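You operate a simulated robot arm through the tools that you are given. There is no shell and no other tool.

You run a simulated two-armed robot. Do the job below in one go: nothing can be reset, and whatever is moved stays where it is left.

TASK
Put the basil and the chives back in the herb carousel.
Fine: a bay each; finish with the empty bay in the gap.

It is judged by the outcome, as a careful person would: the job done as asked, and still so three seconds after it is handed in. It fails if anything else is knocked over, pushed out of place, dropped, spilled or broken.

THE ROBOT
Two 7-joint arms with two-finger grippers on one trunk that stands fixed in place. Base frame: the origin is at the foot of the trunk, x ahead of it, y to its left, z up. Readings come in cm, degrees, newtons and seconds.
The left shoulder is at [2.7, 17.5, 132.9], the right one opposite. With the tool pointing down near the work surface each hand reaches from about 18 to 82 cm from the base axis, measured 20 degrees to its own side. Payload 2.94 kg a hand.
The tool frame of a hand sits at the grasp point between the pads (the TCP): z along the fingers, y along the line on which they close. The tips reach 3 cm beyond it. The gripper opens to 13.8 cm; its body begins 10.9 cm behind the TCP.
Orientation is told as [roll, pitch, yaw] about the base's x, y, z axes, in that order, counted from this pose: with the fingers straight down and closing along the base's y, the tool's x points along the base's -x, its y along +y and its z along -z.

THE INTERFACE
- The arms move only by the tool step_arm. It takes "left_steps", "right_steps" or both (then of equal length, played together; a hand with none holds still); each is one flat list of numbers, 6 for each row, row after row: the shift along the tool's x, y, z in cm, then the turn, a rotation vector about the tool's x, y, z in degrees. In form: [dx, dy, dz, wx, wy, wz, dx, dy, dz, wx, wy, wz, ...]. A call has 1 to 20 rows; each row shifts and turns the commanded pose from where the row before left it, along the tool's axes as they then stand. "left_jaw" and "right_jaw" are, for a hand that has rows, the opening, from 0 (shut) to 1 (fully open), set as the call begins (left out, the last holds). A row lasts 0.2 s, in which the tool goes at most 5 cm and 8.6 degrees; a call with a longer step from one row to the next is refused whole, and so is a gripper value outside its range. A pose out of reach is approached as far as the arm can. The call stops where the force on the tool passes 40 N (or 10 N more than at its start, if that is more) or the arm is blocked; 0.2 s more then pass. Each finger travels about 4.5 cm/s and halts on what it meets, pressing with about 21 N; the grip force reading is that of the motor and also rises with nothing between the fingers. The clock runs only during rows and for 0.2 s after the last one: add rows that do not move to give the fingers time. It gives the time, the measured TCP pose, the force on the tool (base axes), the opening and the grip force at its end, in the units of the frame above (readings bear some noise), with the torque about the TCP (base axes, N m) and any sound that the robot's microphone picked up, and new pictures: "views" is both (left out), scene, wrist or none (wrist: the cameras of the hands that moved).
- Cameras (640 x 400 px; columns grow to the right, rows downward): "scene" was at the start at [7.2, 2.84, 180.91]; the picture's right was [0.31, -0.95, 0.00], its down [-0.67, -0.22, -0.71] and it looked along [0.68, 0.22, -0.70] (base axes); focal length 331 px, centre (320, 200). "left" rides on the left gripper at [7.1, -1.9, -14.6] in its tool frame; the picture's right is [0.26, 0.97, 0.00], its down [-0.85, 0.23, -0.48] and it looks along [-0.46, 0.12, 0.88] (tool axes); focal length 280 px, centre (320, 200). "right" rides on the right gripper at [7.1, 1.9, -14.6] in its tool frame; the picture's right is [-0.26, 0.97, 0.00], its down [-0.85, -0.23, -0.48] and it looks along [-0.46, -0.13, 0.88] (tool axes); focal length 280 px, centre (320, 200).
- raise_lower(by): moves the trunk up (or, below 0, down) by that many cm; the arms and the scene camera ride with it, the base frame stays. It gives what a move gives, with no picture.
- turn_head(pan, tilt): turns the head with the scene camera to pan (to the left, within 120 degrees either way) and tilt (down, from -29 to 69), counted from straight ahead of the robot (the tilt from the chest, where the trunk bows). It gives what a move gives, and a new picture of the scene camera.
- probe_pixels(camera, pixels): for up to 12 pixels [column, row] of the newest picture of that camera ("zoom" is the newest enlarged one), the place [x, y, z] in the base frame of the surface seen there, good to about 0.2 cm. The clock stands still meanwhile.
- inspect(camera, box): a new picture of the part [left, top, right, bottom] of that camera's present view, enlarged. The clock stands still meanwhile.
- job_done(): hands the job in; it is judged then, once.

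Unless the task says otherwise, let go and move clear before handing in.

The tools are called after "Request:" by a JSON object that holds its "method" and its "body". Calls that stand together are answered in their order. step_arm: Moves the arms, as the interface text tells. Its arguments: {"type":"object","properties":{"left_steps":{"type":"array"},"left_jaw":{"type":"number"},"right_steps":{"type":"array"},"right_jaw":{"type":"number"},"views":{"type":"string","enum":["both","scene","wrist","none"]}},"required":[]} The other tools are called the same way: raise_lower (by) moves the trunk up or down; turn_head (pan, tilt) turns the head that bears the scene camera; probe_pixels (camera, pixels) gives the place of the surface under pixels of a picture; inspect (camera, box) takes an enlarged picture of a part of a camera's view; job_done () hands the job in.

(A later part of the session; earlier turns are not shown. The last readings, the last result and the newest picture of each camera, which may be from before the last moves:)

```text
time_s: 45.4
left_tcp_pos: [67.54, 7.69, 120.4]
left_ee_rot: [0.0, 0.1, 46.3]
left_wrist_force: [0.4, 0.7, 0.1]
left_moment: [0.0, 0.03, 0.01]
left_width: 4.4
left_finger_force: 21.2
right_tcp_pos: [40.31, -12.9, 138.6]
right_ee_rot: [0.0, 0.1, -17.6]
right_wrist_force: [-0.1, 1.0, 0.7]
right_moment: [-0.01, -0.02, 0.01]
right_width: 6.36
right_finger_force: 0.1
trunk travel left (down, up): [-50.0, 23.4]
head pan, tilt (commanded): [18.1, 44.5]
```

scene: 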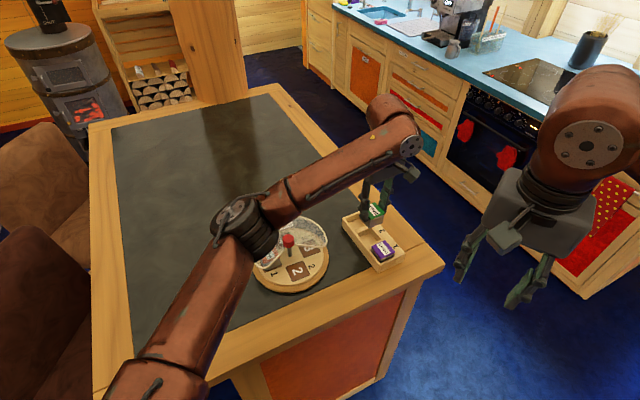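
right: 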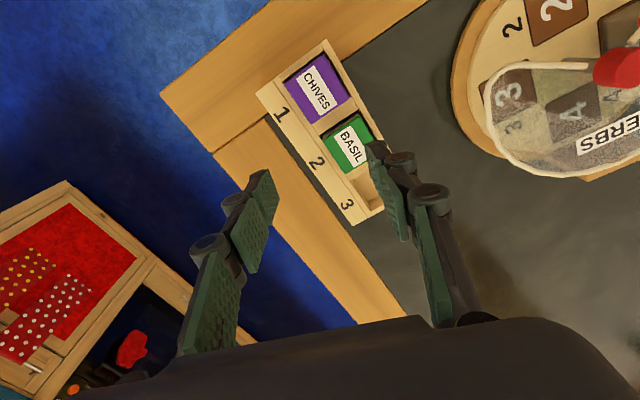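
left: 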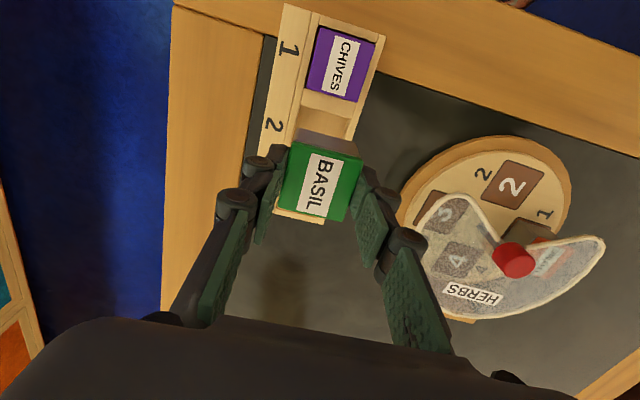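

Basil is held at full height with the rest undisturbed. I'll carry it along tool y toward the gap above bay 2 smoothly.

Request:
{"method": "step_arm", "body": {"left_steps": [0, 0.6, 0, 0, 0, 0, 0, 1.0, 0, 0, 0, 0, 0, 1.3, 0, 0, 0, 0, 0, 1.3, 0, 0, 0, 0, 0, 1.3, 0, 0, 0, 0, 0, 1.3, 0, 0, 0, 0, 0, 1.3, 0, 0, 0, 0, 0, 1.3, 0, 0, 0, 0, 0, 1.3, 0, 0, 0, 0, 0, 1.3, 0, 0, 0, 0, 0, 1.3, 0, 0, 0, 0, 0, 1.3, 0, 0, 0, 0, 0, 1.3, 0, 0, 0, 0, 0, 1.3, 0, 0, 0, 0, 0, 1.3, 0, 0, 0, 0, 0, 1.3, 0, 0, 0, 0, -0.1, 1.1, 0, 0, 0, 0.6, -0.1, 0.8, 0, 0, 0, 0.7, 0, 0.4, 0, 0, 0, 0, 0, 0, 0, 0, 0, 0], "views": "both"}}

Request:
{"method": "inspect", "body": {"camera": "left", "box": [200, 20, 440, 240]}}

Request:
{"method": "inspect", "body": {"camera": "scene", "box": [230, 185, 350, 300]}}

```text
time_s: 49.6
left_tcp_pos: [51.65, 23.25, 120.45]
left_ee_rot: [0.0, 0.1, 45.1]
left_wrist_force: [-0.1, 0.3, -0.5]
left_moment: [0.03, 0.02, -0.02]
left_width: 4.41
left_finger_force: 21.3
right_tcp_pos: [40.19, -13.03, 138.74]
right_ee_rot: [0.1, -0.1, -17.5]
right_wrist_force: [0.3, 0.4, 0.3]
right_moment: [-0.02, 0.03, 0.01]
right_width: 6.35
right_finger_force: 0.0
trunk travel left (down, up): [-50.0, 23.4]
head pan, tilt (commanded): [18.1, 44.5]
```

scene: 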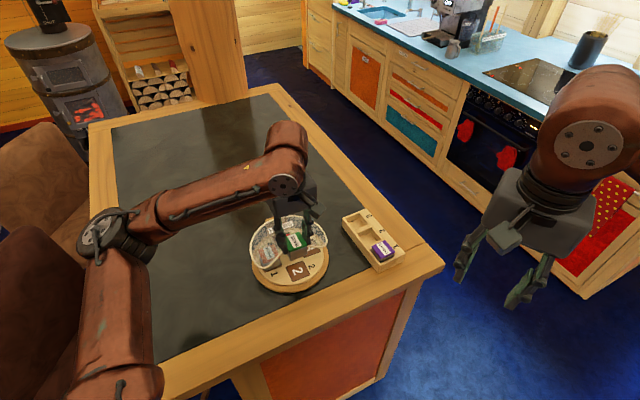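
left: 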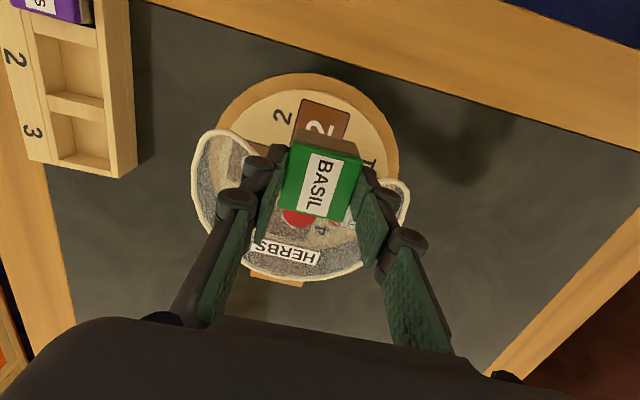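

```text
1.82 times, centred on (320, 130) of left
```

zoom: 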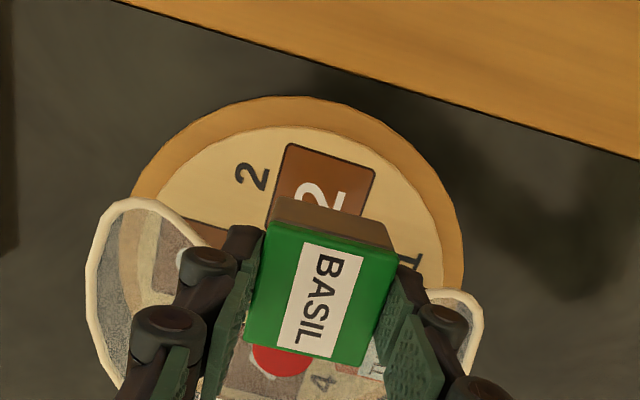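

```text
3.48 times, centred on (290, 242) of scene
```

zoom: 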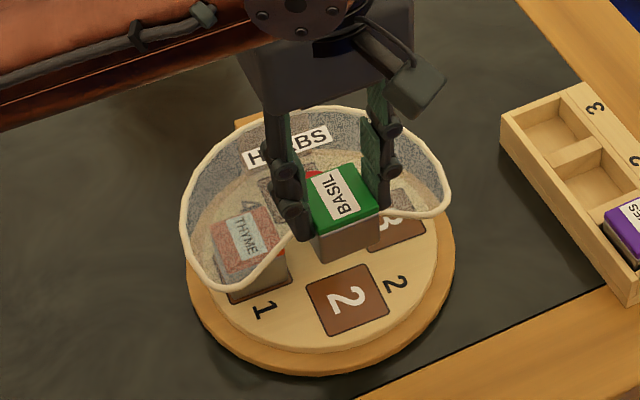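

The basil hovers over the gap; I'll probe bay 2's visible outer corners at wrist-zoom-equivalent pixels to fine-tune the landing spot.

Request:
{"method": "inspect", "body": {"camera": "left", "box": [260, 80, 400, 220]}}

```text
2.86 times, centred on (330, 150) of left
```

zoom: 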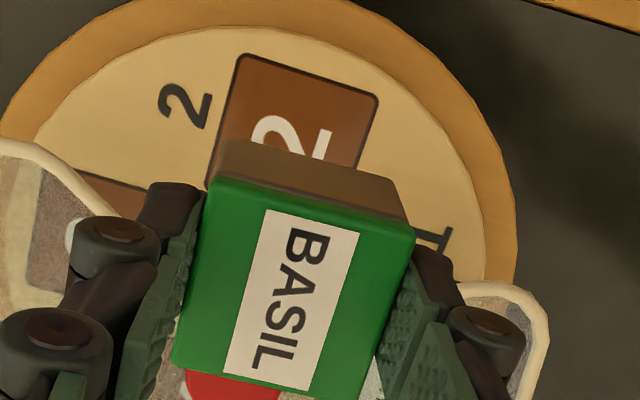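

Projecting bay 2's outer corners gives it ≈0.15 cm toward −y and parallel to the jar, so I'll nudge by that and descend gently to just above the turntable.

Request:
{"method": "step_arm", "body": {"left_steps": [0.05, -0.15, 0.2, 0, 0, 0, 0, 0, 0.35, 0, 0, 0, 0, 0, 0.45, 0, 0, 0, 0, 0, 0.45, 0, 0, 0, 0, 0, 0.45, 0, 0, 0, 0, 0, 0.45, 0, 0, 0, 0, 0, 0.45, 0, 0, 0, 0, 0, 0.45, 0, 0, 0, 0, 0, 0.45, 0, 0, 0, 0, 0, 0.45, 0, 0, 0, 0, 0, 0.45, 0, 0, 0, 0, 0, 0.45, 0, 0, 0, 0, 0, 0.45, 0, 0, 0, 0, 0, 0.45, 0, 0, 0, 0, 0, 0.4, 0, 0, 0, 0, 0, 0.35, 0, 0, 0, 0, 0, 0.25, 0, 0, 0, 0, 0, 0.15, 0, 0, 0, 0, 0, 0, 0, 0, 0], "views": "both"}}

Request:
{"method": "inspect", "body": {"camera": "left", "box": [220, 60, 420, 260]}}

Request:
{"method": "inspect", "body": {"camera": "scene", "box": [240, 200, 345, 300]}}

```text
time_s: 53.6
left_tcp_pos: [51.69, 22.99, 113.42]
left_ee_rot: [-0.1, 0.1, 45.0]
left_wrist_force: [0.8, 0.5, -1.1]
left_moment: [0.02, -0.01, -0.05]
left_width: 4.42
left_finger_force: 20.8
right_tcp_pos: [40.19, -13.03, 138.75]
right_ee_rot: [0.0, 0.0, -17.6]
right_wrist_force: [-0.2, 0.6, 0.9]
right_moment: [0.0, 0.0, 0.0]
right_width: 6.33
right_finger_force: 0.0
trunk travel left (down, up): [-50.0, 23.4]
head pan, tilt (commanded): [18.1, 44.5]
```

scene: 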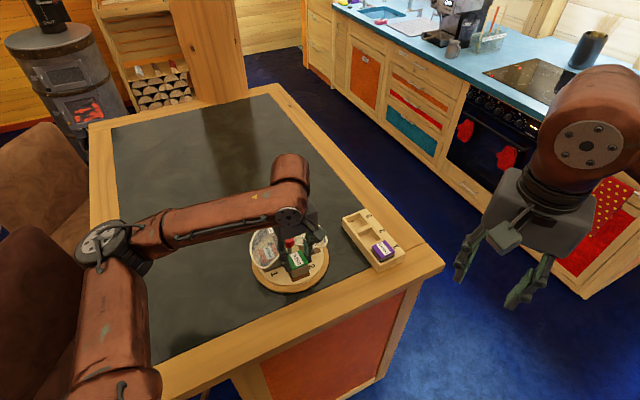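
left: 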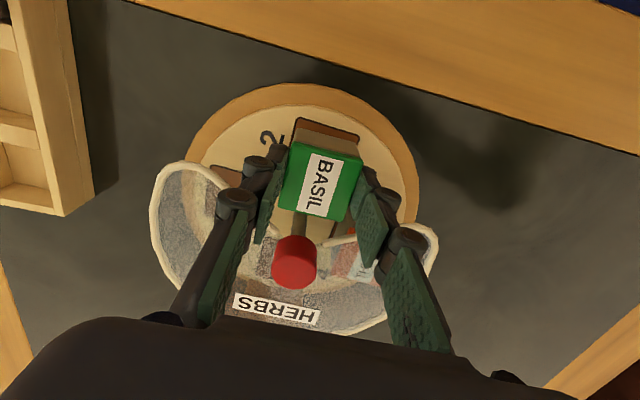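

```text
2.00 times, centred on (320, 160) of left
```

zoom: 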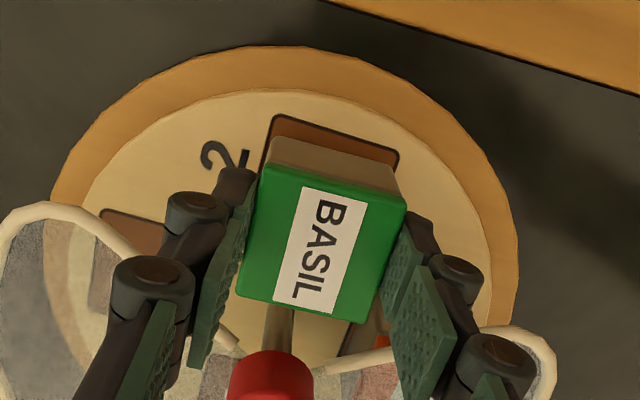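

```text
4.00 times, centred on (292, 250) of scene
```

zoom: 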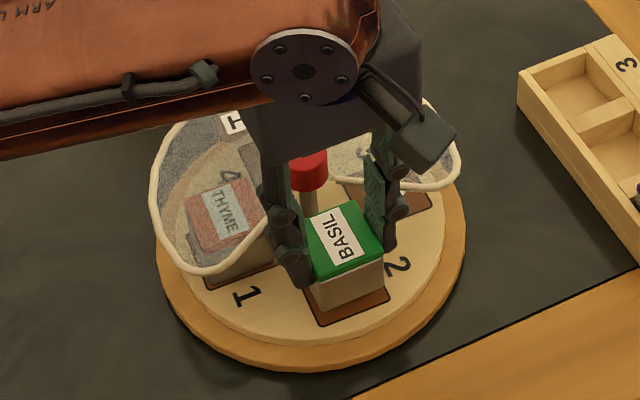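

Basil is directly over bay 2 and square with it. I'll shift 0.1 cm inward and lower the last centimetre in small steps watching the force.

Request:
{"method": "step_arm", "body": {"left_steps": [-0.1, 0, 0.25, 0, 0, 0, 0, 0, 0.2, 0, 0, 0, 0, 0, 0.15, 0, 0, 0, 0, 0, 0.1, 0, 0, 0, 0, 0, 0.1, 0, 0, 0, 0, 0, 0, 0, 0, 0], "views": "none"}}

Request:
{"method": "inspect", "body": {"camera": "scene", "box": [265, 225, 335, 300]}}

Request:
{"method": "inspect", "body": {"camera": "left", "box": [240, 90, 400, 250]}}

```text
time_s: 55.0
left_tcp_pos: [51.62, 23.18, 112.62]
left_ee_rot: [0.1, 0.1, 45.1]
left_wrist_force: [-0.3, 0.0, -1.3]
left_moment: [-0.02, -0.01, -0.01]
left_width: 4.41
left_finger_force: 21.4
right_tcp_pos: [40.23, -12.88, 138.62]
right_ee_rot: [0.0, 0.0, -17.6]
right_wrist_force: [-0.4, 0.5, 0.4]
right_moment: [0.0, 0.02, -0.01]
right_width: 6.33
right_finger_force: 0.1
trunk travel left (down, up): [-50.0, 23.4]
head pan, tilt (commanded): [18.1, 44.5]
```

```text
5.33 times, centred on (300, 262) of scene
```

zoom: 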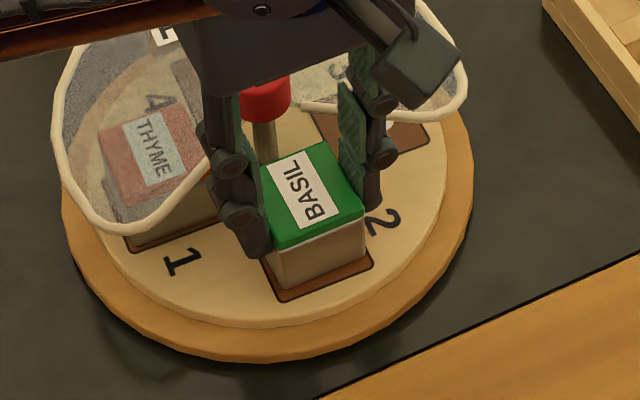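

```text
2.50 times, centred on (320, 170) of left
```

zoom: 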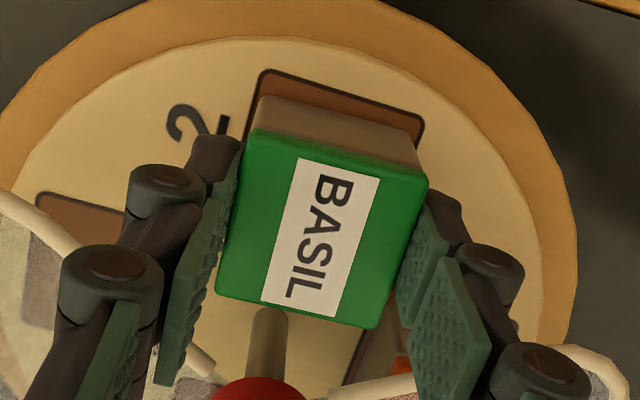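

The jar's lid center and bay 2's center coincide within ~0.1 cm. I'll lower in 0.08 cm steps until contact.

Request:
{"method": "step_arm", "body": {"left_steps": [0, 0, 0.08, 0, 0, 0, 0, 0, 0.07, 0, 0, 0, 0, 0, 0, 0, 0, 0], "views": "none"}}

```text
time_s: 55.8
left_tcp_pos: [51.69, 23.14, 112.4]
left_ee_rot: [-0.1, 0.0, 45.1]
left_wrist_force: [0.1, -0.4, -0.7]
left_moment: [-0.05, -0.02, -0.02]
left_width: 4.41
left_finger_force: 21.6
right_tcp_pos: [40.25, -12.89, 138.7]
right_ee_rot: [0.0, 0.0, -17.6]
right_wrist_force: [0.7, 0.3, -0.1]
right_moment: [-0.04, 0.01, -0.01]
right_width: 6.37
right_finger_force: 0.1
trunk travel left (down, up): [-50.0, 23.4]
head pan, tilt (commanded): [18.1, 44.5]
```

Request:
{"method": "step_arm", "body": {"left_steps": [0, 0, 0.08, 0, 0, 0, 0, 0, 0.0, 0, 0, 0], "views": "none"}}

Request:
{"method": "inspect", "body": {"camera": "scene", "box": [265, 225, 335, 300]}}

```text
time_s: 56.4
left_tcp_pos: [51.69, 23.16, 112.45]
left_ee_rot: [0.0, 0.0, 45.1]
left_wrist_force: [0.1, -0.2, 2.4]
left_moment: [0.07, 0.0, -0.02]
left_width: 4.4
left_finger_force: 20.9
right_tcp_pos: [40.28, -12.92, 138.55]
right_ee_rot: [-0.1, 0.0, -17.6]
right_wrist_force: [-0.7, -0.8, 0.4]
right_moment: [-0.01, 0.0, -0.02]
right_width: 6.36
right_finger_force: 0.0
trunk travel left (down, up): [-50.0, 23.4]
head pan, tilt (commanded): [18.1, 44.5]
```

```text
5.33 times, centred on (300, 262) of scene
```

zoom: 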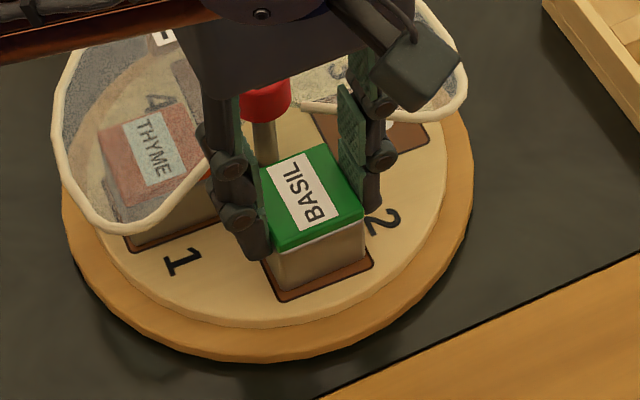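

Contact started (Fz +2.4 N). I'll press a hair more and then open the fingers slowly to release the basil.

Request:
{"method": "step_arm", "body": {"left_steps": [0, 0, 0.05, 0, 0, 0, 0, 0, 0.0, 0, 0, 0], "views": "none"}}

Request:
{"method": "step_arm", "body": {"left_steps": [0, 0, 0, 0, 0, 0, 0, 0, 0, 0, 0, 0, 0, 0, 0, 0, 0, 0, 0, 0, 0, 0, 0, 0], "left_jaw": 0.45, "views": "both"}}

Request:
{"method": "inspect", "body": {"camera": "scene", "box": [265, 225, 335, 300]}}

Request:
{"method": "inspect", "body": {"camera": "left", "box": [240, 90, 400, 250]}}

```text
time_s: 57.0
left_tcp_pos: [51.74, 23.25, 112.4]
left_ee_rot: [-0.1, 0.0, 45.2]
left_wrist_force: [-1.5, 0.4, 7.5]
left_moment: [0.1, 0.04, 0.06]
left_width: 4.4
left_finger_force: 21.3
right_tcp_pos: [40.17, -12.98, 138.58]
right_ee_rot: [0.0, -0.1, -17.6]
right_wrist_force: [0.7, 0.5, 0.0]
right_moment: [0.05, -0.02, 0.01]
right_width: 6.33
right_finger_force: 0.0
trunk travel left (down, up): [-50.0, 23.4]
head pan, tilt (commanded): [18.1, 44.5]
```

```text
time_s: 58.0
left_tcp_pos: [51.81, 23.17, 112.28]
left_ee_rot: [0.0, 0.1, 45.0]
left_wrist_force: [-0.5, 0.5, 0.1]
left_moment: [0.01, -0.02, 0.01]
left_width: 6.21
left_finger_force: 0.0
right_tcp_pos: [40.15, -13.01, 138.6]
right_ee_rot: [-0.1, 0.0, -17.6]
right_wrist_force: [0.4, -0.6, 0.4]
right_moment: [-0.02, 0.02, 0.01]
right_width: 6.37
right_finger_force: 0.0
trunk travel left (down, up): [-50.0, 23.4]
head pan, tilt (commanded): [18.1, 44.5]
```

scene: 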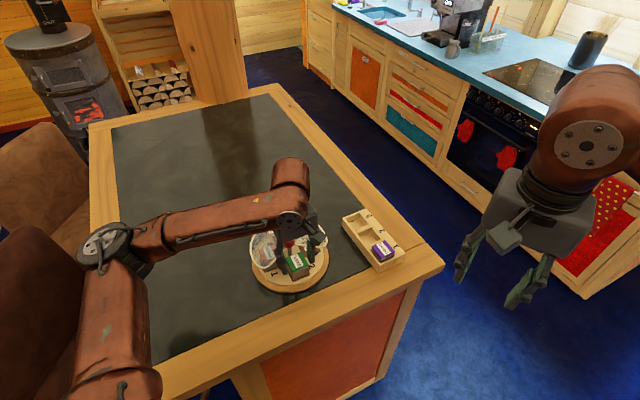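
left: 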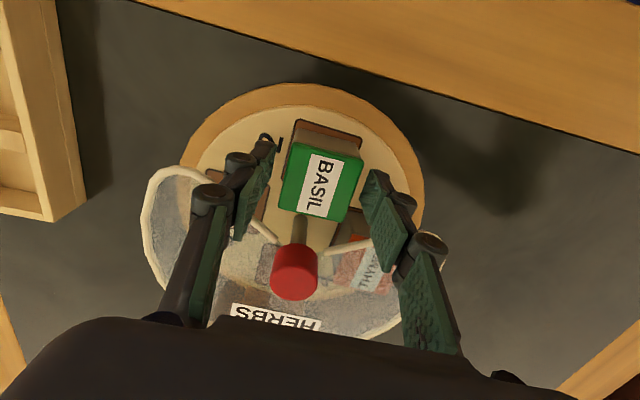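

```text
5.33 times, centred on (300, 262) of scene
```

zoom: 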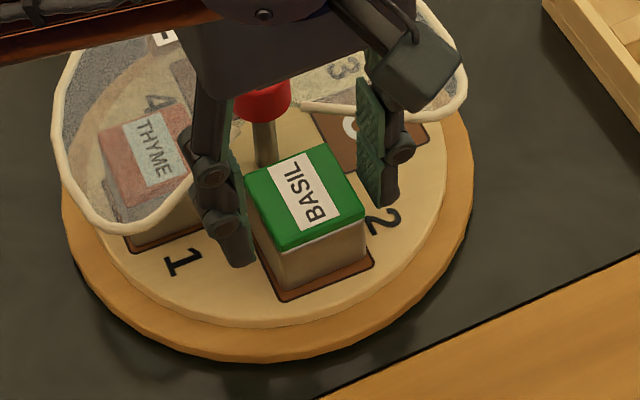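

```text
2.50 times, centred on (320, 170) of left
```

zoom: 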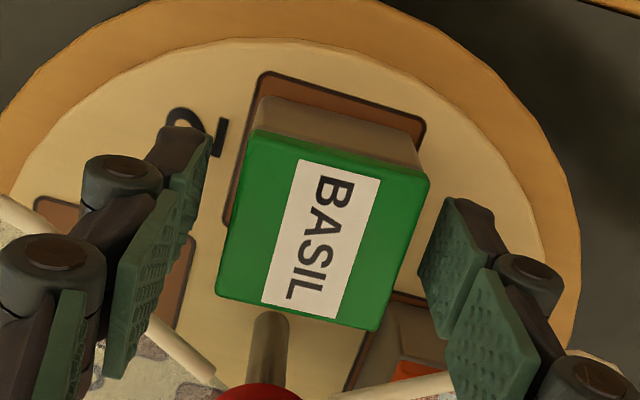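

Basil stands in bay 2 upright and released. I'll raise the hand straight up and inspect its seating.

Request:
{"method": "step_arm", "body": {"left_steps": [0, 0, -0.4, 0, 0, 0, 0, 0, -0.8, 0, 0, 0, 0, 0, -1, 0, 0, 0, 0, 0, -1.5, 0, 0, 0, 0, 0, -2, 0, 0, 0, 0, 0, -2, 0, 0, 0, 0, 0, -2, 0, 0, 0, 0, 0, -2, 0, 0, 0, 0, 0, 0, 0, 0, 0], "views": "both"}}

Request:
{"method": "inspect", "body": {"camera": "left", "box": [200, 50, 440, 250]}}

Request:
{"method": "inspect", "body": {"camera": "scene", "box": [240, 205, 345, 300]}}

```text
time_s: 60.0
left_tcp_pos: [51.72, 23.19, 123.77]
left_ee_rot: [0.0, 0.0, 45.1]
left_wrist_force: [0.3, 0.4, 0.4]
left_moment: [0.01, 0.04, -0.01]
left_width: 6.21
left_finger_force: 0.0
right_tcp_pos: [40.22, -12.9, 138.67]
right_ee_rot: [0.0, 0.1, -17.6]
right_wrist_force: [-0.2, -0.2, 1.1]
right_moment: [-0.03, 0.03, 0.01]
right_width: 6.36
right_finger_force: 0.0
trunk travel left (down, up): [-50.0, 23.4]
head pan, tilt (commanded): [18.1, 44.5]
```

scene: 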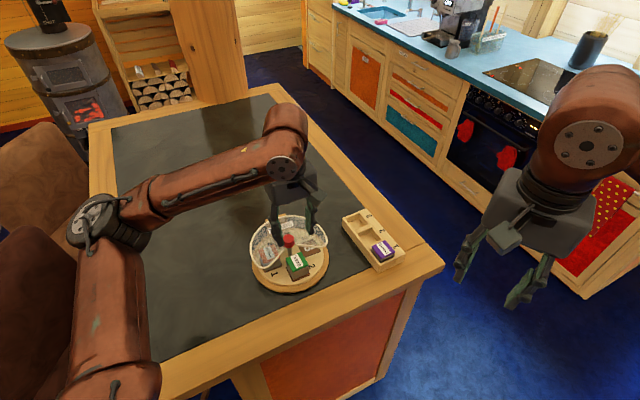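
left: 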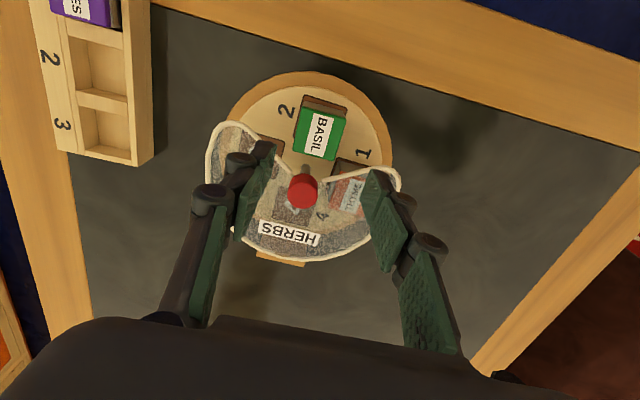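

```text
2.00 times, centred on (320, 150) of left
```

zoom: 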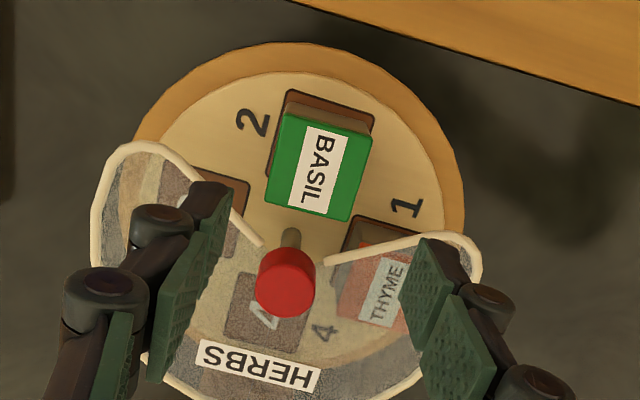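

```text
4.21 times, centred on (292, 252) of scene
```

zoom: 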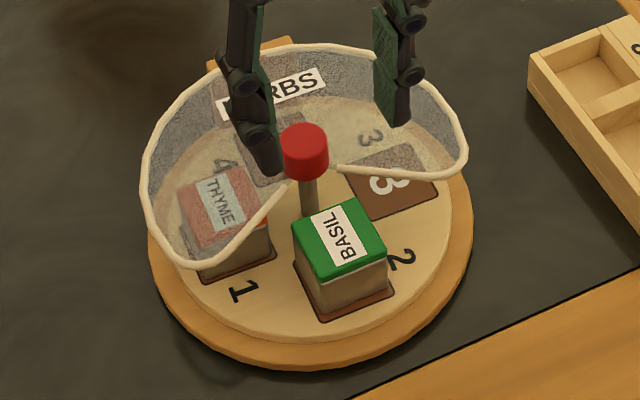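

Basil is well inside bay 2's outline. Next I'll bring the left hand (still yaw +45°) back over the knob and descend to the gripping height.

Request:
{"method": "step_arm", "body": {"left_steps": [-2.8, -0.1, 0, 0, 0, 0, -2.8, -0.08, 0, 0, 0, 0, 0, 0, 2, 0, 0, 0, 0, 0, 2, 0, 0, 0, 0, 0, 2, 0, 0, 0, 0, 0, 1.0, 0, 0, 0, 0, 0, 0, 0, 0, 0], "left_jaw": 0.4, "views": "both"}}

Request:
{"method": "inspect", "body": {"camera": "left", "box": [220, 100, 420, 260]}}

```text
time_s: 61.6
left_tcp_pos: [55.71, 26.95, 116.77]
left_ee_rot: [0.1, 0.1, 45.1]
left_wrist_force: [0.1, -0.4, -0.6]
left_moment: [-0.01, -0.02, -0.02]
left_width: 5.51
left_finger_force: 0.0
right_tcp_pos: [40.14, -12.97, 138.76]
right_ee_rot: [0.0, 0.0, -17.7]
right_wrist_force: [-0.4, 0.5, 0.7]
right_moment: [0.01, 0.02, -0.03]
right_width: 6.36
right_finger_force: 0.0
trunk travel left (down, up): [-50.0, 23.4]
head pan, tilt (commanded): [18.1, 44.5]
```

scene: 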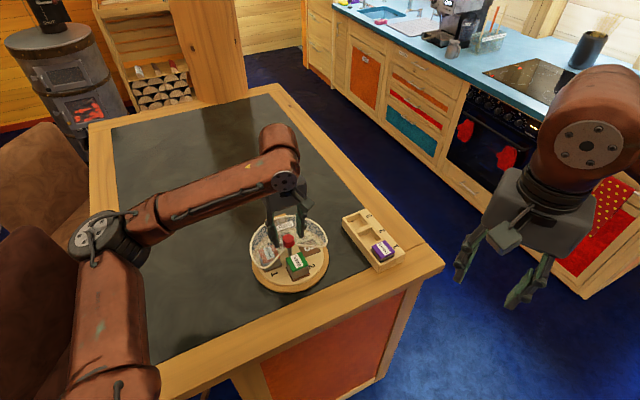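
left: 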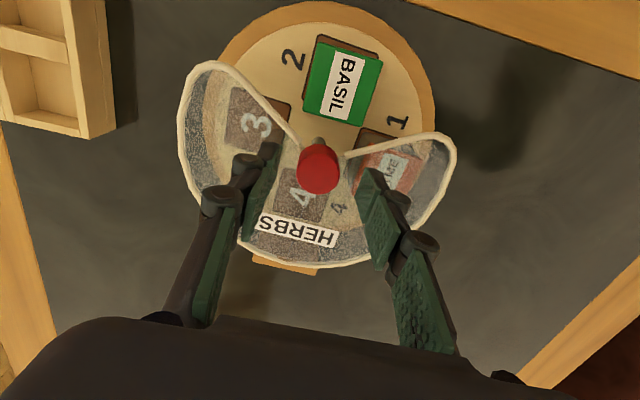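

```text
2.50 times, centred on (320, 180) of left
```

zoom: 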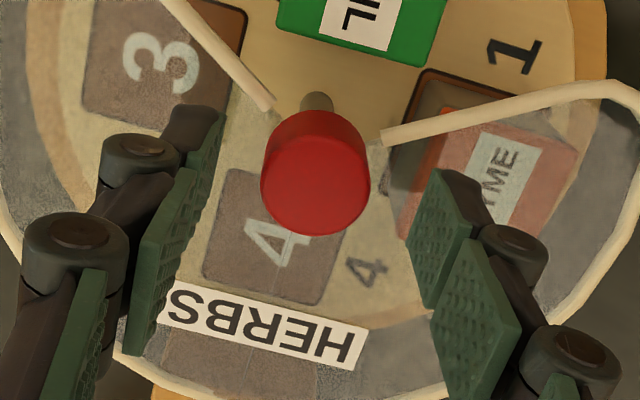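

Knob centered again at (318,168). I'll descend 0.9 cm and close on it.

Request:
{"method": "step_arm", "body": {"left_steps": [0, 0, 0.5, 0, 0, 0, 0, 0, 0.4, 0, 0, 0, 0, 0, 0, 0, 0, 0], "views": "none"}}

Request:
{"method": "step_arm", "body": {"left_steps": [0, 0, 0, 0, 0, 0, 0, 0, 0, 0, 0, 0, 0, 0, 0, 0, 0, 0, 0, 0, 0, 0, 0, 0, 0, 0, 0, 0, 0, 0], "left_jaw": 0.12, "views": "wrist"}}

```text
time_s: 62.4
left_tcp_pos: [55.81, 26.92, 116.06]
left_ee_rot: [-0.1, 0.1, 45.0]
left_wrist_force: [-0.1, 0.9, 0.6]
left_moment: [0.04, 0.02, 0.02]
left_width: 5.51
left_finger_force: 0.0
right_tcp_pos: [40.17, -12.98, 138.62]
right_ee_rot: [-0.1, 0.0, -17.6]
right_wrist_force: [-0.6, 0.2, 1.0]
right_moment: [-0.03, 0.02, 0.01]
right_width: 6.35
right_finger_force: 0.1
trunk travel left (down, up): [-50.0, 23.4]
head pan, tilt (commanded): [18.1, 44.5]
```

```text
time_s: 63.6
left_tcp_pos: [55.74, 26.88, 115.98]
left_ee_rot: [0.0, 0.1, 45.0]
left_wrist_force: [-0.1, 0.7, -0.2]
left_moment: [0.02, 0.04, 0.06]
left_width: 2.95
left_finger_force: 20.9
right_tcp_pos: [40.13, -13.02, 138.66]
right_ee_rot: [0.1, 0.0, -17.5]
right_wrist_force: [-0.7, -0.7, -0.7]
right_moment: [0.02, -0.01, -0.02]
right_width: 6.37
right_finger_force: 0.1
trunk travel left (down, up): [-50.0, 23.4]
head pan, tilt (commanded): [18.1, 44.5]
```

left: 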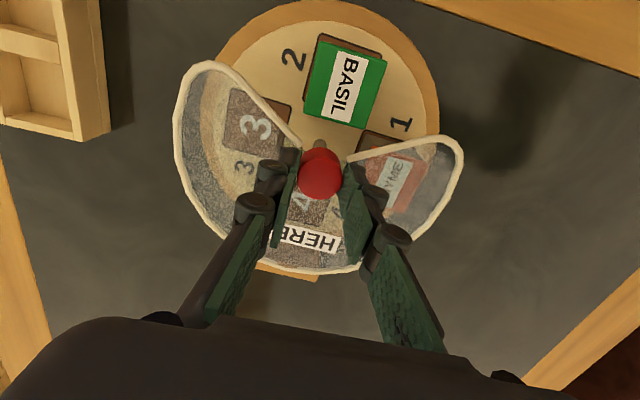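

The knob is gripped (2.95 cm, 21 N). I'll turn clockwise about 42° first and check basil's passage toward the cover.

Request:
{"method": "step_arm", "body": {"left_steps": [0, 0, 0, 0, 0, 3, 0, 0, 0, 0, 0, 4, 0, 0, 0, 0, 0, 5, 0, 0, 0, 0, 0, 5, 0, 0, 0, 0, 0, 5, 0, 0, 0, 0, 0, 5, 0, 0, 0, 0, 0, 5, 0, 0, 0, 0, 0, 5, 0, 0, 0, 0, 0, 5, 0, 0, 0, 0, 0, 0], "views": "scene"}}

Request:
{"method": "inspect", "body": {"camera": "scene", "box": [230, 195, 350, 300]}}

```text
time_s: 65.8
left_tcp_pos: [56.02, 26.93, 116.09]
left_ee_rot: [-0.2, 0.0, 2.9]
left_wrist_force: [-0.3, -0.8, 0.2]
left_moment: [-0.1, 0.07, -0.03]
left_width: 2.95
left_finger_force: 21.1
right_tcp_pos: [40.31, -13.07, 138.62]
right_ee_rot: [0.0, -0.1, -17.6]
right_wrist_force: [0.8, 0.4, -0.4]
right_moment: [-0.01, 0.0, 0.03]
right_width: 6.36
right_finger_force: 0.0
trunk travel left (down, up): [-50.0, 23.4]
head pan, tilt (commanded): [18.1, 44.5]
```

scene: 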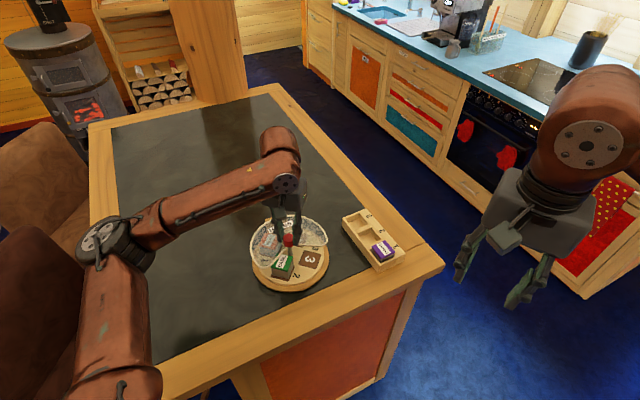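

```text
3.81 times, centred on (290, 248) of scene
```

zoom: 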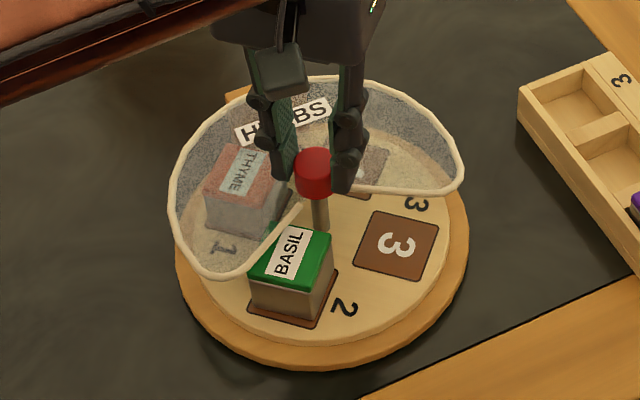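

Basil's corner is sliding under the rim and stays on its mark. I'll continue the remaining 48°.

Request:
{"method": "step_arm", "body": {"left_steps": [0, 0, 0, 0, 0, 3, 0, 0, 0, 0, 0, 5, 0, 0, 0, 0, 0, 5, 0, 0, 0, 0, 0, 5, 0, 0, 0, 0, 0, 5, 0, 0, 0, 0, 0, 5, 0, 0, 0, 0, 0, 5, 0, 0, 0, 0, 0, 5, 0, 0, 0, 0, 0, 5, 0, 0, 0, 0, 0, 3, 0, 0, 0, 0, 0, 2, 0, 0, 0, 0, 0, 0], "views": "both"}}

Request:
{"method": "inspect", "body": {"camera": "scene", "box": [230, 195, 350, 300]}}

```text
time_s: 68.4
left_tcp_pos: [55.99, 27.07, 116.07]
left_ee_rot: [-0.1, 0.0, -45.1]
left_wrist_force: [1.2, -2.3, -0.1]
left_moment: [0.32, 0.32, 0.0]
left_width: 2.95
left_finger_force: 21.3
right_tcp_pos: [40.2, -12.91, 138.65]
right_ee_rot: [0.0, 0.0, -17.6]
right_wrist_force: [-0.3, 0.8, 0.8]
right_moment: [0.01, 0.0, 0.01]
right_width: 6.3
right_finger_force: 0.0
trunk travel left (down, up): [-50.0, 23.4]
head pan, tilt (commanded): [18.1, 44.5]
```

scene: 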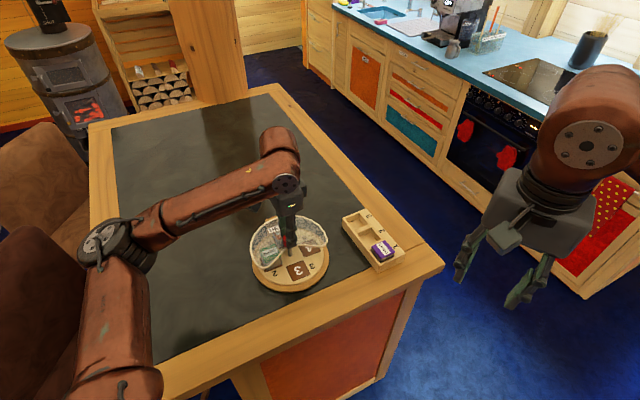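
left: 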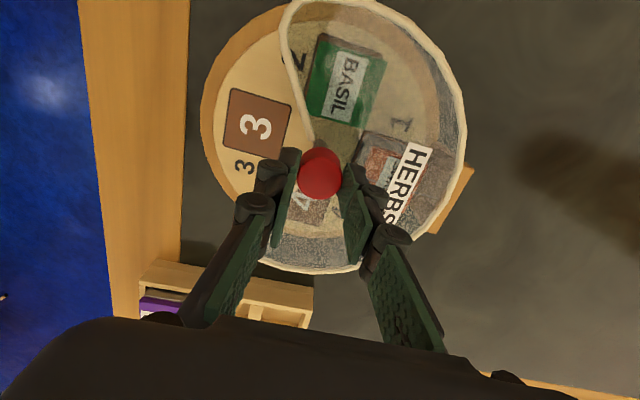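

```text
3.81 times, centred on (290, 248) of scene
```

zoom: 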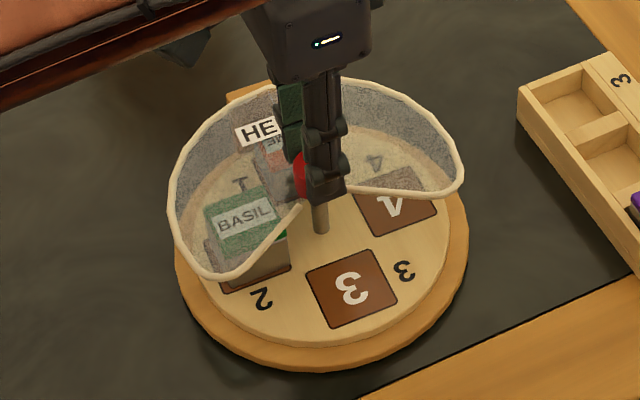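

Bay 3 is now in the gap, with basil and thyme safely under the cover. I'll release the knob, rise, and rotate back to yaw +45°.

Request:
{"method": "step_arm", "body": {"left_steps": [0, 0, 0, 0, 0, 0, 0, 0, 0, 0, 0, 0, 0, 0, 0, 0, 0, 0], "left_jaw": 0.44, "views": "none"}}

Request:
{"method": "step_arm", "body": {"left_steps": [0, 0, -1.5, 0, 0, 0, 0, 0, -2.5, 0, 0, 0, 0, 0, -2.5, 0, 0, 0, 0, 0, -2.5, 0, 0, 0, 0, 0, 0, 0, 0, -8.18, 0, 0, 0, 0, 0, -8.18, 0, 0, 0, 0, 0, -8.18, 0, 0, 0, 0, 0, -8.18, 0, 0, 0, 0, 0, -8.18, 0, 0, 0, 0, 0, -8.18, 0, 0, 0, 0, 0, -8.18, 0, 0, 0, 0, 0, -8.18, 0, 0, 0, 0, 0, -8.18, 0, 0, 0, 0, 0, -8.18, 0, 0, 0, 0, 0, -8.2, 0, 0, 0, 0, 0, 0], "views": "both"}}

Request:
{"method": "inspect", "body": {"camera": "scene", "box": [230, 195, 350, 300]}}

```text
time_s: 69.2
left_tcp_pos: [55.85, 27.09, 116.09]
left_ee_rot: [-0.1, 0.0, -44.9]
left_wrist_force: [0.5, -0.3, 0.2]
left_moment: [0.0, -0.01, -0.03]
left_width: 6.07
left_finger_force: 0.0
right_tcp_pos: [40.17, -12.91, 138.58]
right_ee_rot: [0.0, -0.1, -17.6]
right_wrist_force: [-0.5, -0.6, -0.3]
right_moment: [-0.02, 0.03, -0.04]
right_width: 6.36
right_finger_force: 0.0
trunk travel left (down, up): [-50.0, 23.4]
head pan, tilt (commanded): [18.1, 44.5]
```

```text
time_s: 72.6
left_tcp_pos: [55.91, 27.03, 125.19]
left_ee_rot: [0.0, 0.1, 45.2]
left_wrist_force: [0.4, -0.4, -0.6]
left_moment: [0.01, 0.01, 0.01]
left_width: 6.11
left_finger_force: 0.0
right_tcp_pos: [40.32, -12.91, 138.6]
right_ee_rot: [0.0, 0.0, -17.6]
right_wrist_force: [0.8, 0.4, 0.5]
right_moment: [-0.02, 0.0, 0.04]
right_width: 6.35
right_finger_force: 0.1
trunk travel left (down, up): [-50.0, 23.4]
head pan, tilt (commanded): [18.1, 44.5]
```

scene: 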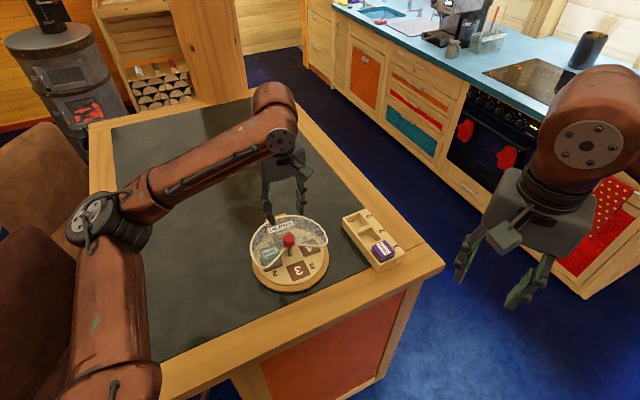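
left: 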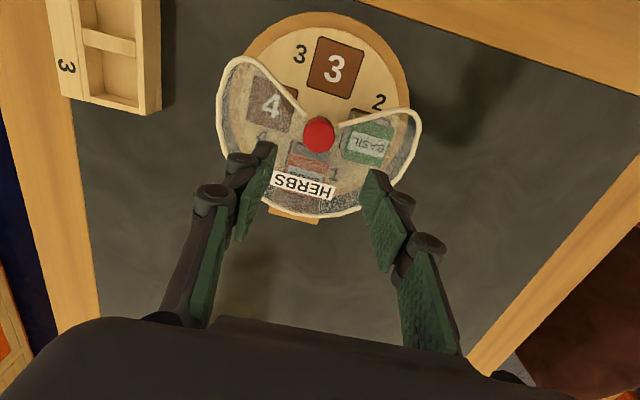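

```text
3.81 times, centred on (290, 248) of scene
```

zoom: 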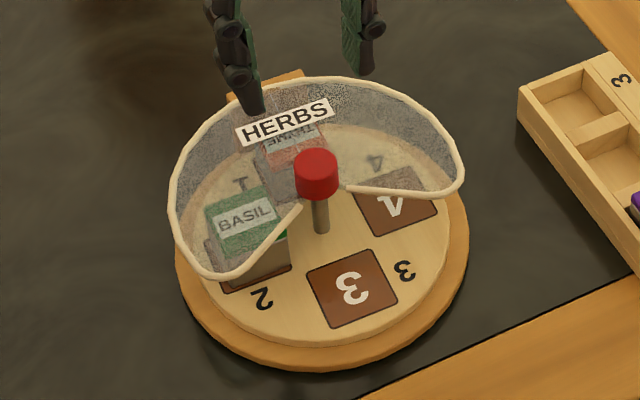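

Bay 3 is open in the gap. I'll move the left hand over the chives at ≈(63.25, 3.2), staying high.

Request:
{"method": "step_arm", "body": {"left_steps": [1.67, -3.147, 0, 0, 0, 0, 1.67, -3.147, 0, 0, 0, 0, 1.67, -3.147, 0, 0, 0, 0, 1.67, -3.147, 0, 0, 0, 0, 1.67, -3.147, 0, 0, 0, 0, 1.67, -3.147, 0, 0, 0, 0, 1.67, -3.147, 0, 0, 0, -1.3, 0, 0, 2, 0, 0, 0, 0, 0, 2, 0, 0, 0, 0, 0, 0, 0, 0, 0], "views": "both"}}

Request:
{"method": "inspect", "body": {"camera": "left", "box": [240, 50, 400, 210]}}

```text
time_s: 74.8
left_tcp_pos: [63.19, 3.26, 121.43]
left_ee_rot: [0.0, 0.0, 46.4]
left_wrist_force: [1.4, 0.4, 0.2]
left_moment: [0.0, -0.02, 0.0]
left_width: 6.06
left_finger_force: 0.0
right_tcp_pos: [40.26, -12.94, 138.62]
right_ee_rot: [0.1, 0.0, -17.6]
right_wrist_force: [-0.7, 0.1, -0.4]
right_moment: [-0.02, 0.0, 0.01]
right_width: 6.35
right_finger_force: 0.0
trunk travel left (down, up): [-50.0, 23.4]
head pan, tilt (commanded): [18.1, 44.5]
```

scene: 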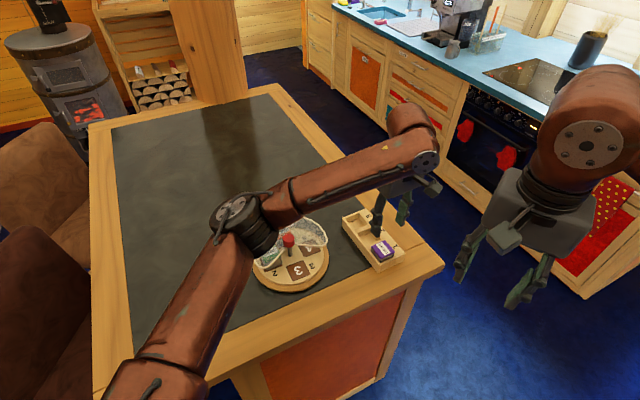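
left: 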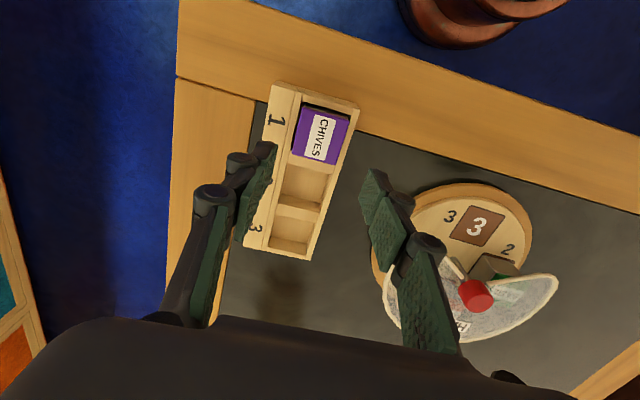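

```text
2.50 times, centred on (320, 130) of left
```

zoom: 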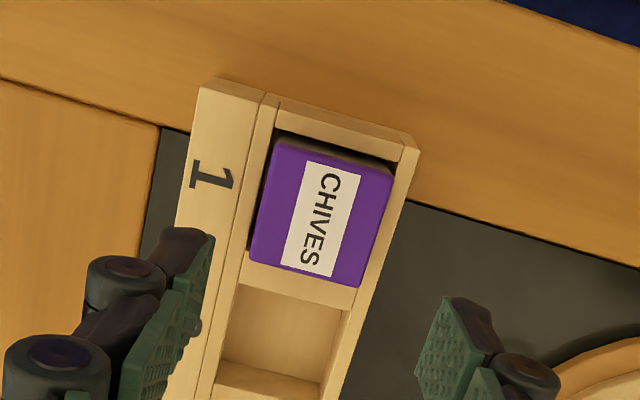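

Chives is centered in the jaws (zoom center (320,136) vs expected (320,137)). I'll descend to just above the gripping height and check.

Request:
{"method": "step_arm", "body": {"left_steps": [0.1, 0, 2, 0, 0, 0, 0, 0, 2, 0, 0, 0, 0, 0, 2, 0, 0, 0, 0, 0, 1.8, 0, 0, 0, 0, 0, 1.0, 0, 0, 0, 0, 0, 0, 0, 0, 0], "views": "both"}}

Request:
{"method": "inspect", "body": {"camera": "left", "box": [240, 90, 400, 250]}}

Request:
{"method": "inspect", "body": {"camera": "scene", "box": [350, 205, 405, 270]}}

```text
time_s: 76.2
left_tcp_pos: [62.99, 3.11, 112.48]
left_ee_rot: [0.0, 0.1, 46.3]
left_wrist_force: [0.5, -1.7, 0.5]
left_moment: [-0.01, 0.02, 0.01]
left_width: 6.07
left_finger_force: 0.1
right_tcp_pos: [40.24, -13.0, 138.71]
right_ee_rot: [0.0, -0.1, -17.6]
right_wrist_force: [-0.5, 0.0, 0.1]
right_moment: [0.0, -0.02, 0.01]
right_width: 6.33
right_finger_force: 0.0
trunk travel left (down, up): [-50.0, 23.4]
head pan, tilt (commanded): [18.1, 44.5]
```

scene: 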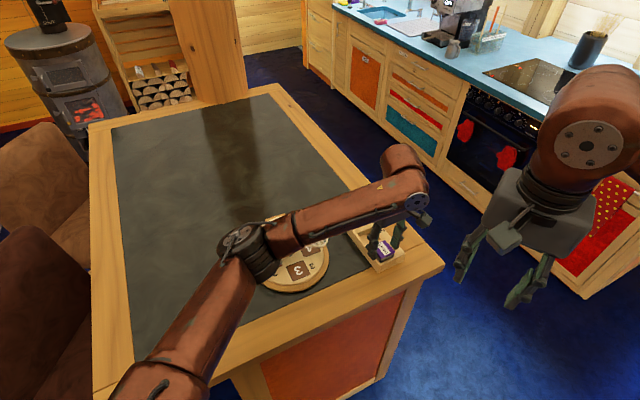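
left: 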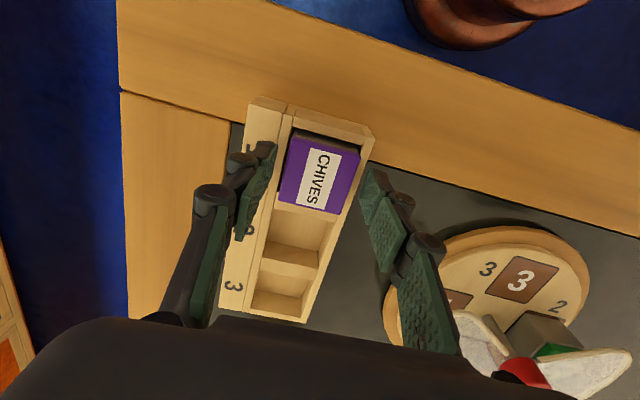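

```text
2.50 times, centred on (320, 170) of left
```

zoom: 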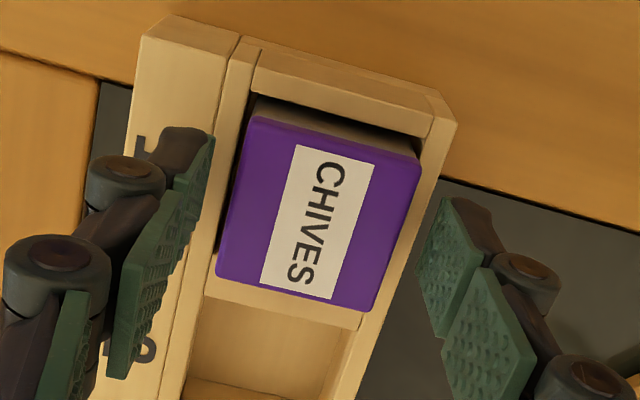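

```text
6.15 times, centred on (378, 238) of scene
```

zoom: 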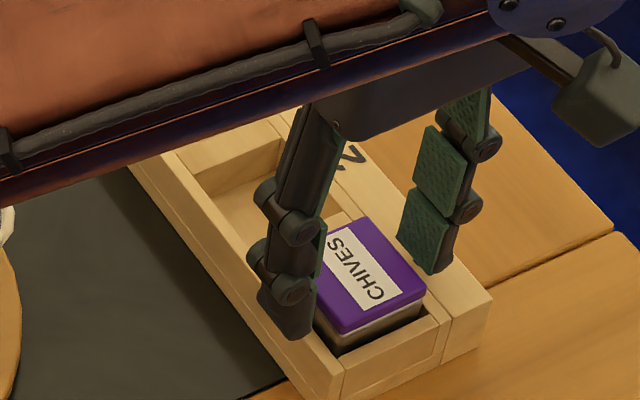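

Chives is centered within 0.1 cm. I'll descend 0.85 cm and close on it.

Request:
{"method": "step_arm", "body": {"left_steps": [0, -0.08, 0.45, 0, 0, 0, 0, 0, 0.4, 0, 0, 0, 0, 0, 0, 0, 0, 0], "views": "none"}}

Request:
{"method": "step_arm", "body": {"left_steps": [0, 0, 0, 0, 0, 0, 0, 0, 0, 0, 0, 0, 0, 0, 0, 0, 0, 0, 0, 0, 0, 0, 0, 0, 0, 0, 0, 0, 0, 0], "left_jaw": 0.0, "views": "none"}}

Request:
{"method": "inspect", "body": {"camera": "left", "box": [240, 90, 400, 250]}}

```text
time_s: 77.0
left_tcp_pos: [63.1, 3.11, 111.62]
left_ee_rot: [0.0, 0.1, 46.4]
left_wrist_force: [0.5, 0.8, 0.7]
left_moment: [0.03, -0.01, -0.01]
left_width: 6.1
left_finger_force: 0.1
right_tcp_pos: [40.16, -12.91, 138.66]
right_ee_rot: [0.0, 0.1, -17.6]
right_wrist_force: [-0.3, 0.4, -1.3]
right_moment: [0.01, 0.01, 0.0]
right_width: 6.36
right_finger_force: 0.1
trunk travel left (down, up): [-50.0, 23.4]
head pan, tilt (commanded): [18.1, 44.5]
```

```text
time_s: 78.2
left_tcp_pos: [63.21, 2.91, 111.68]
left_ee_rot: [0.0, 0.1, 46.3]
left_wrist_force: [0.3, -0.6, 0.6]
left_moment: [0.04, 0.0, 0.01]
left_width: 4.4
left_finger_force: 20.9
right_tcp_pos: [40.17, -13.08, 138.62]
right_ee_rot: [0.0, 0.0, -17.7]
right_wrist_force: [0.3, 1.1, 0.8]
right_moment: [-0.01, -0.01, 0.01]
right_width: 6.32
right_finger_force: 0.1
trunk travel left (down, up): [-50.0, 23.4]
head pan, tilt (commanded): [18.1, 44.5]
```

```text
2.50 times, centred on (320, 170) of left
```

zoom: 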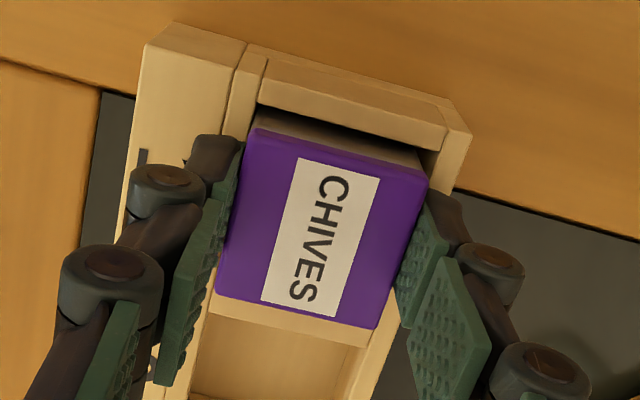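

Chives is held (4.40 cm, 21 N). I'll lift in tiny steps and verify it follows.

Request:
{"method": "step_arm", "body": {"left_steps": [0, 0, -0.12, 0, 0, 0, 0, 0, -0.15, 0, 0, 0, 0, 0, -0.15, 0, 0, 0, 0, 0, -0.18, 0, 0, 0, 0, 0, 0, 0, 0, 0], "views": "none"}}

Request:
{"method": "inspect", "body": {"camera": "left", "box": [240, 90, 400, 250]}}

Request:
{"method": "inspect", "body": {"camera": "scene", "box": [350, 205, 405, 270]}}

```text
time_s: 79.4
left_tcp_pos: [63.18, 2.99, 112.12]
left_ee_rot: [0.1, 0.0, 46.5]
left_wrist_force: [-0.5, 0.0, -0.5]
left_moment: [-0.02, 0.01, -0.01]
left_width: 4.42
left_finger_force: 21.3
right_tcp_pos: [40.15, -13.0, 138.62]
right_ee_rot: [0.0, 0.0, -17.6]
right_wrist_force: [0.0, -0.3, -0.3]
right_moment: [-0.01, 0.03, -0.02]
right_width: 6.34
right_finger_force: 0.0
trunk travel left (down, up): [-50.0, 23.4]
head pan, tilt (commanded): [18.1, 44.5]
```

```text
2.50 times, centred on (320, 170) of left
```

zoom: 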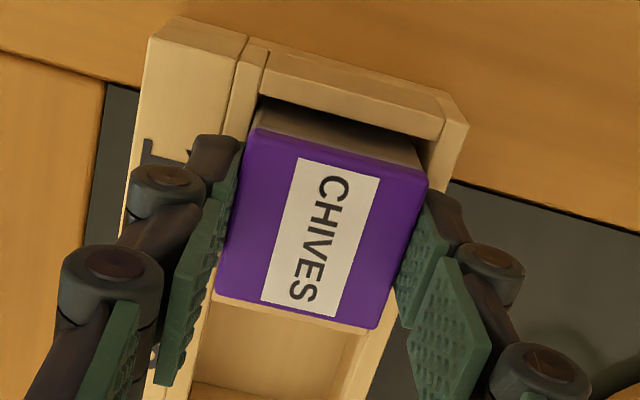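

```text
6.15 times, centred on (378, 238) of scene
```

zoom: 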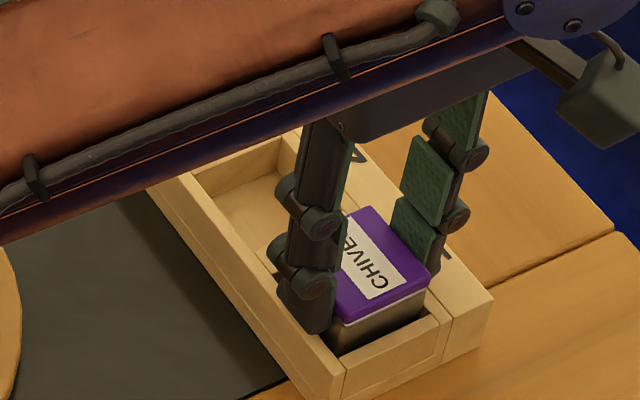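

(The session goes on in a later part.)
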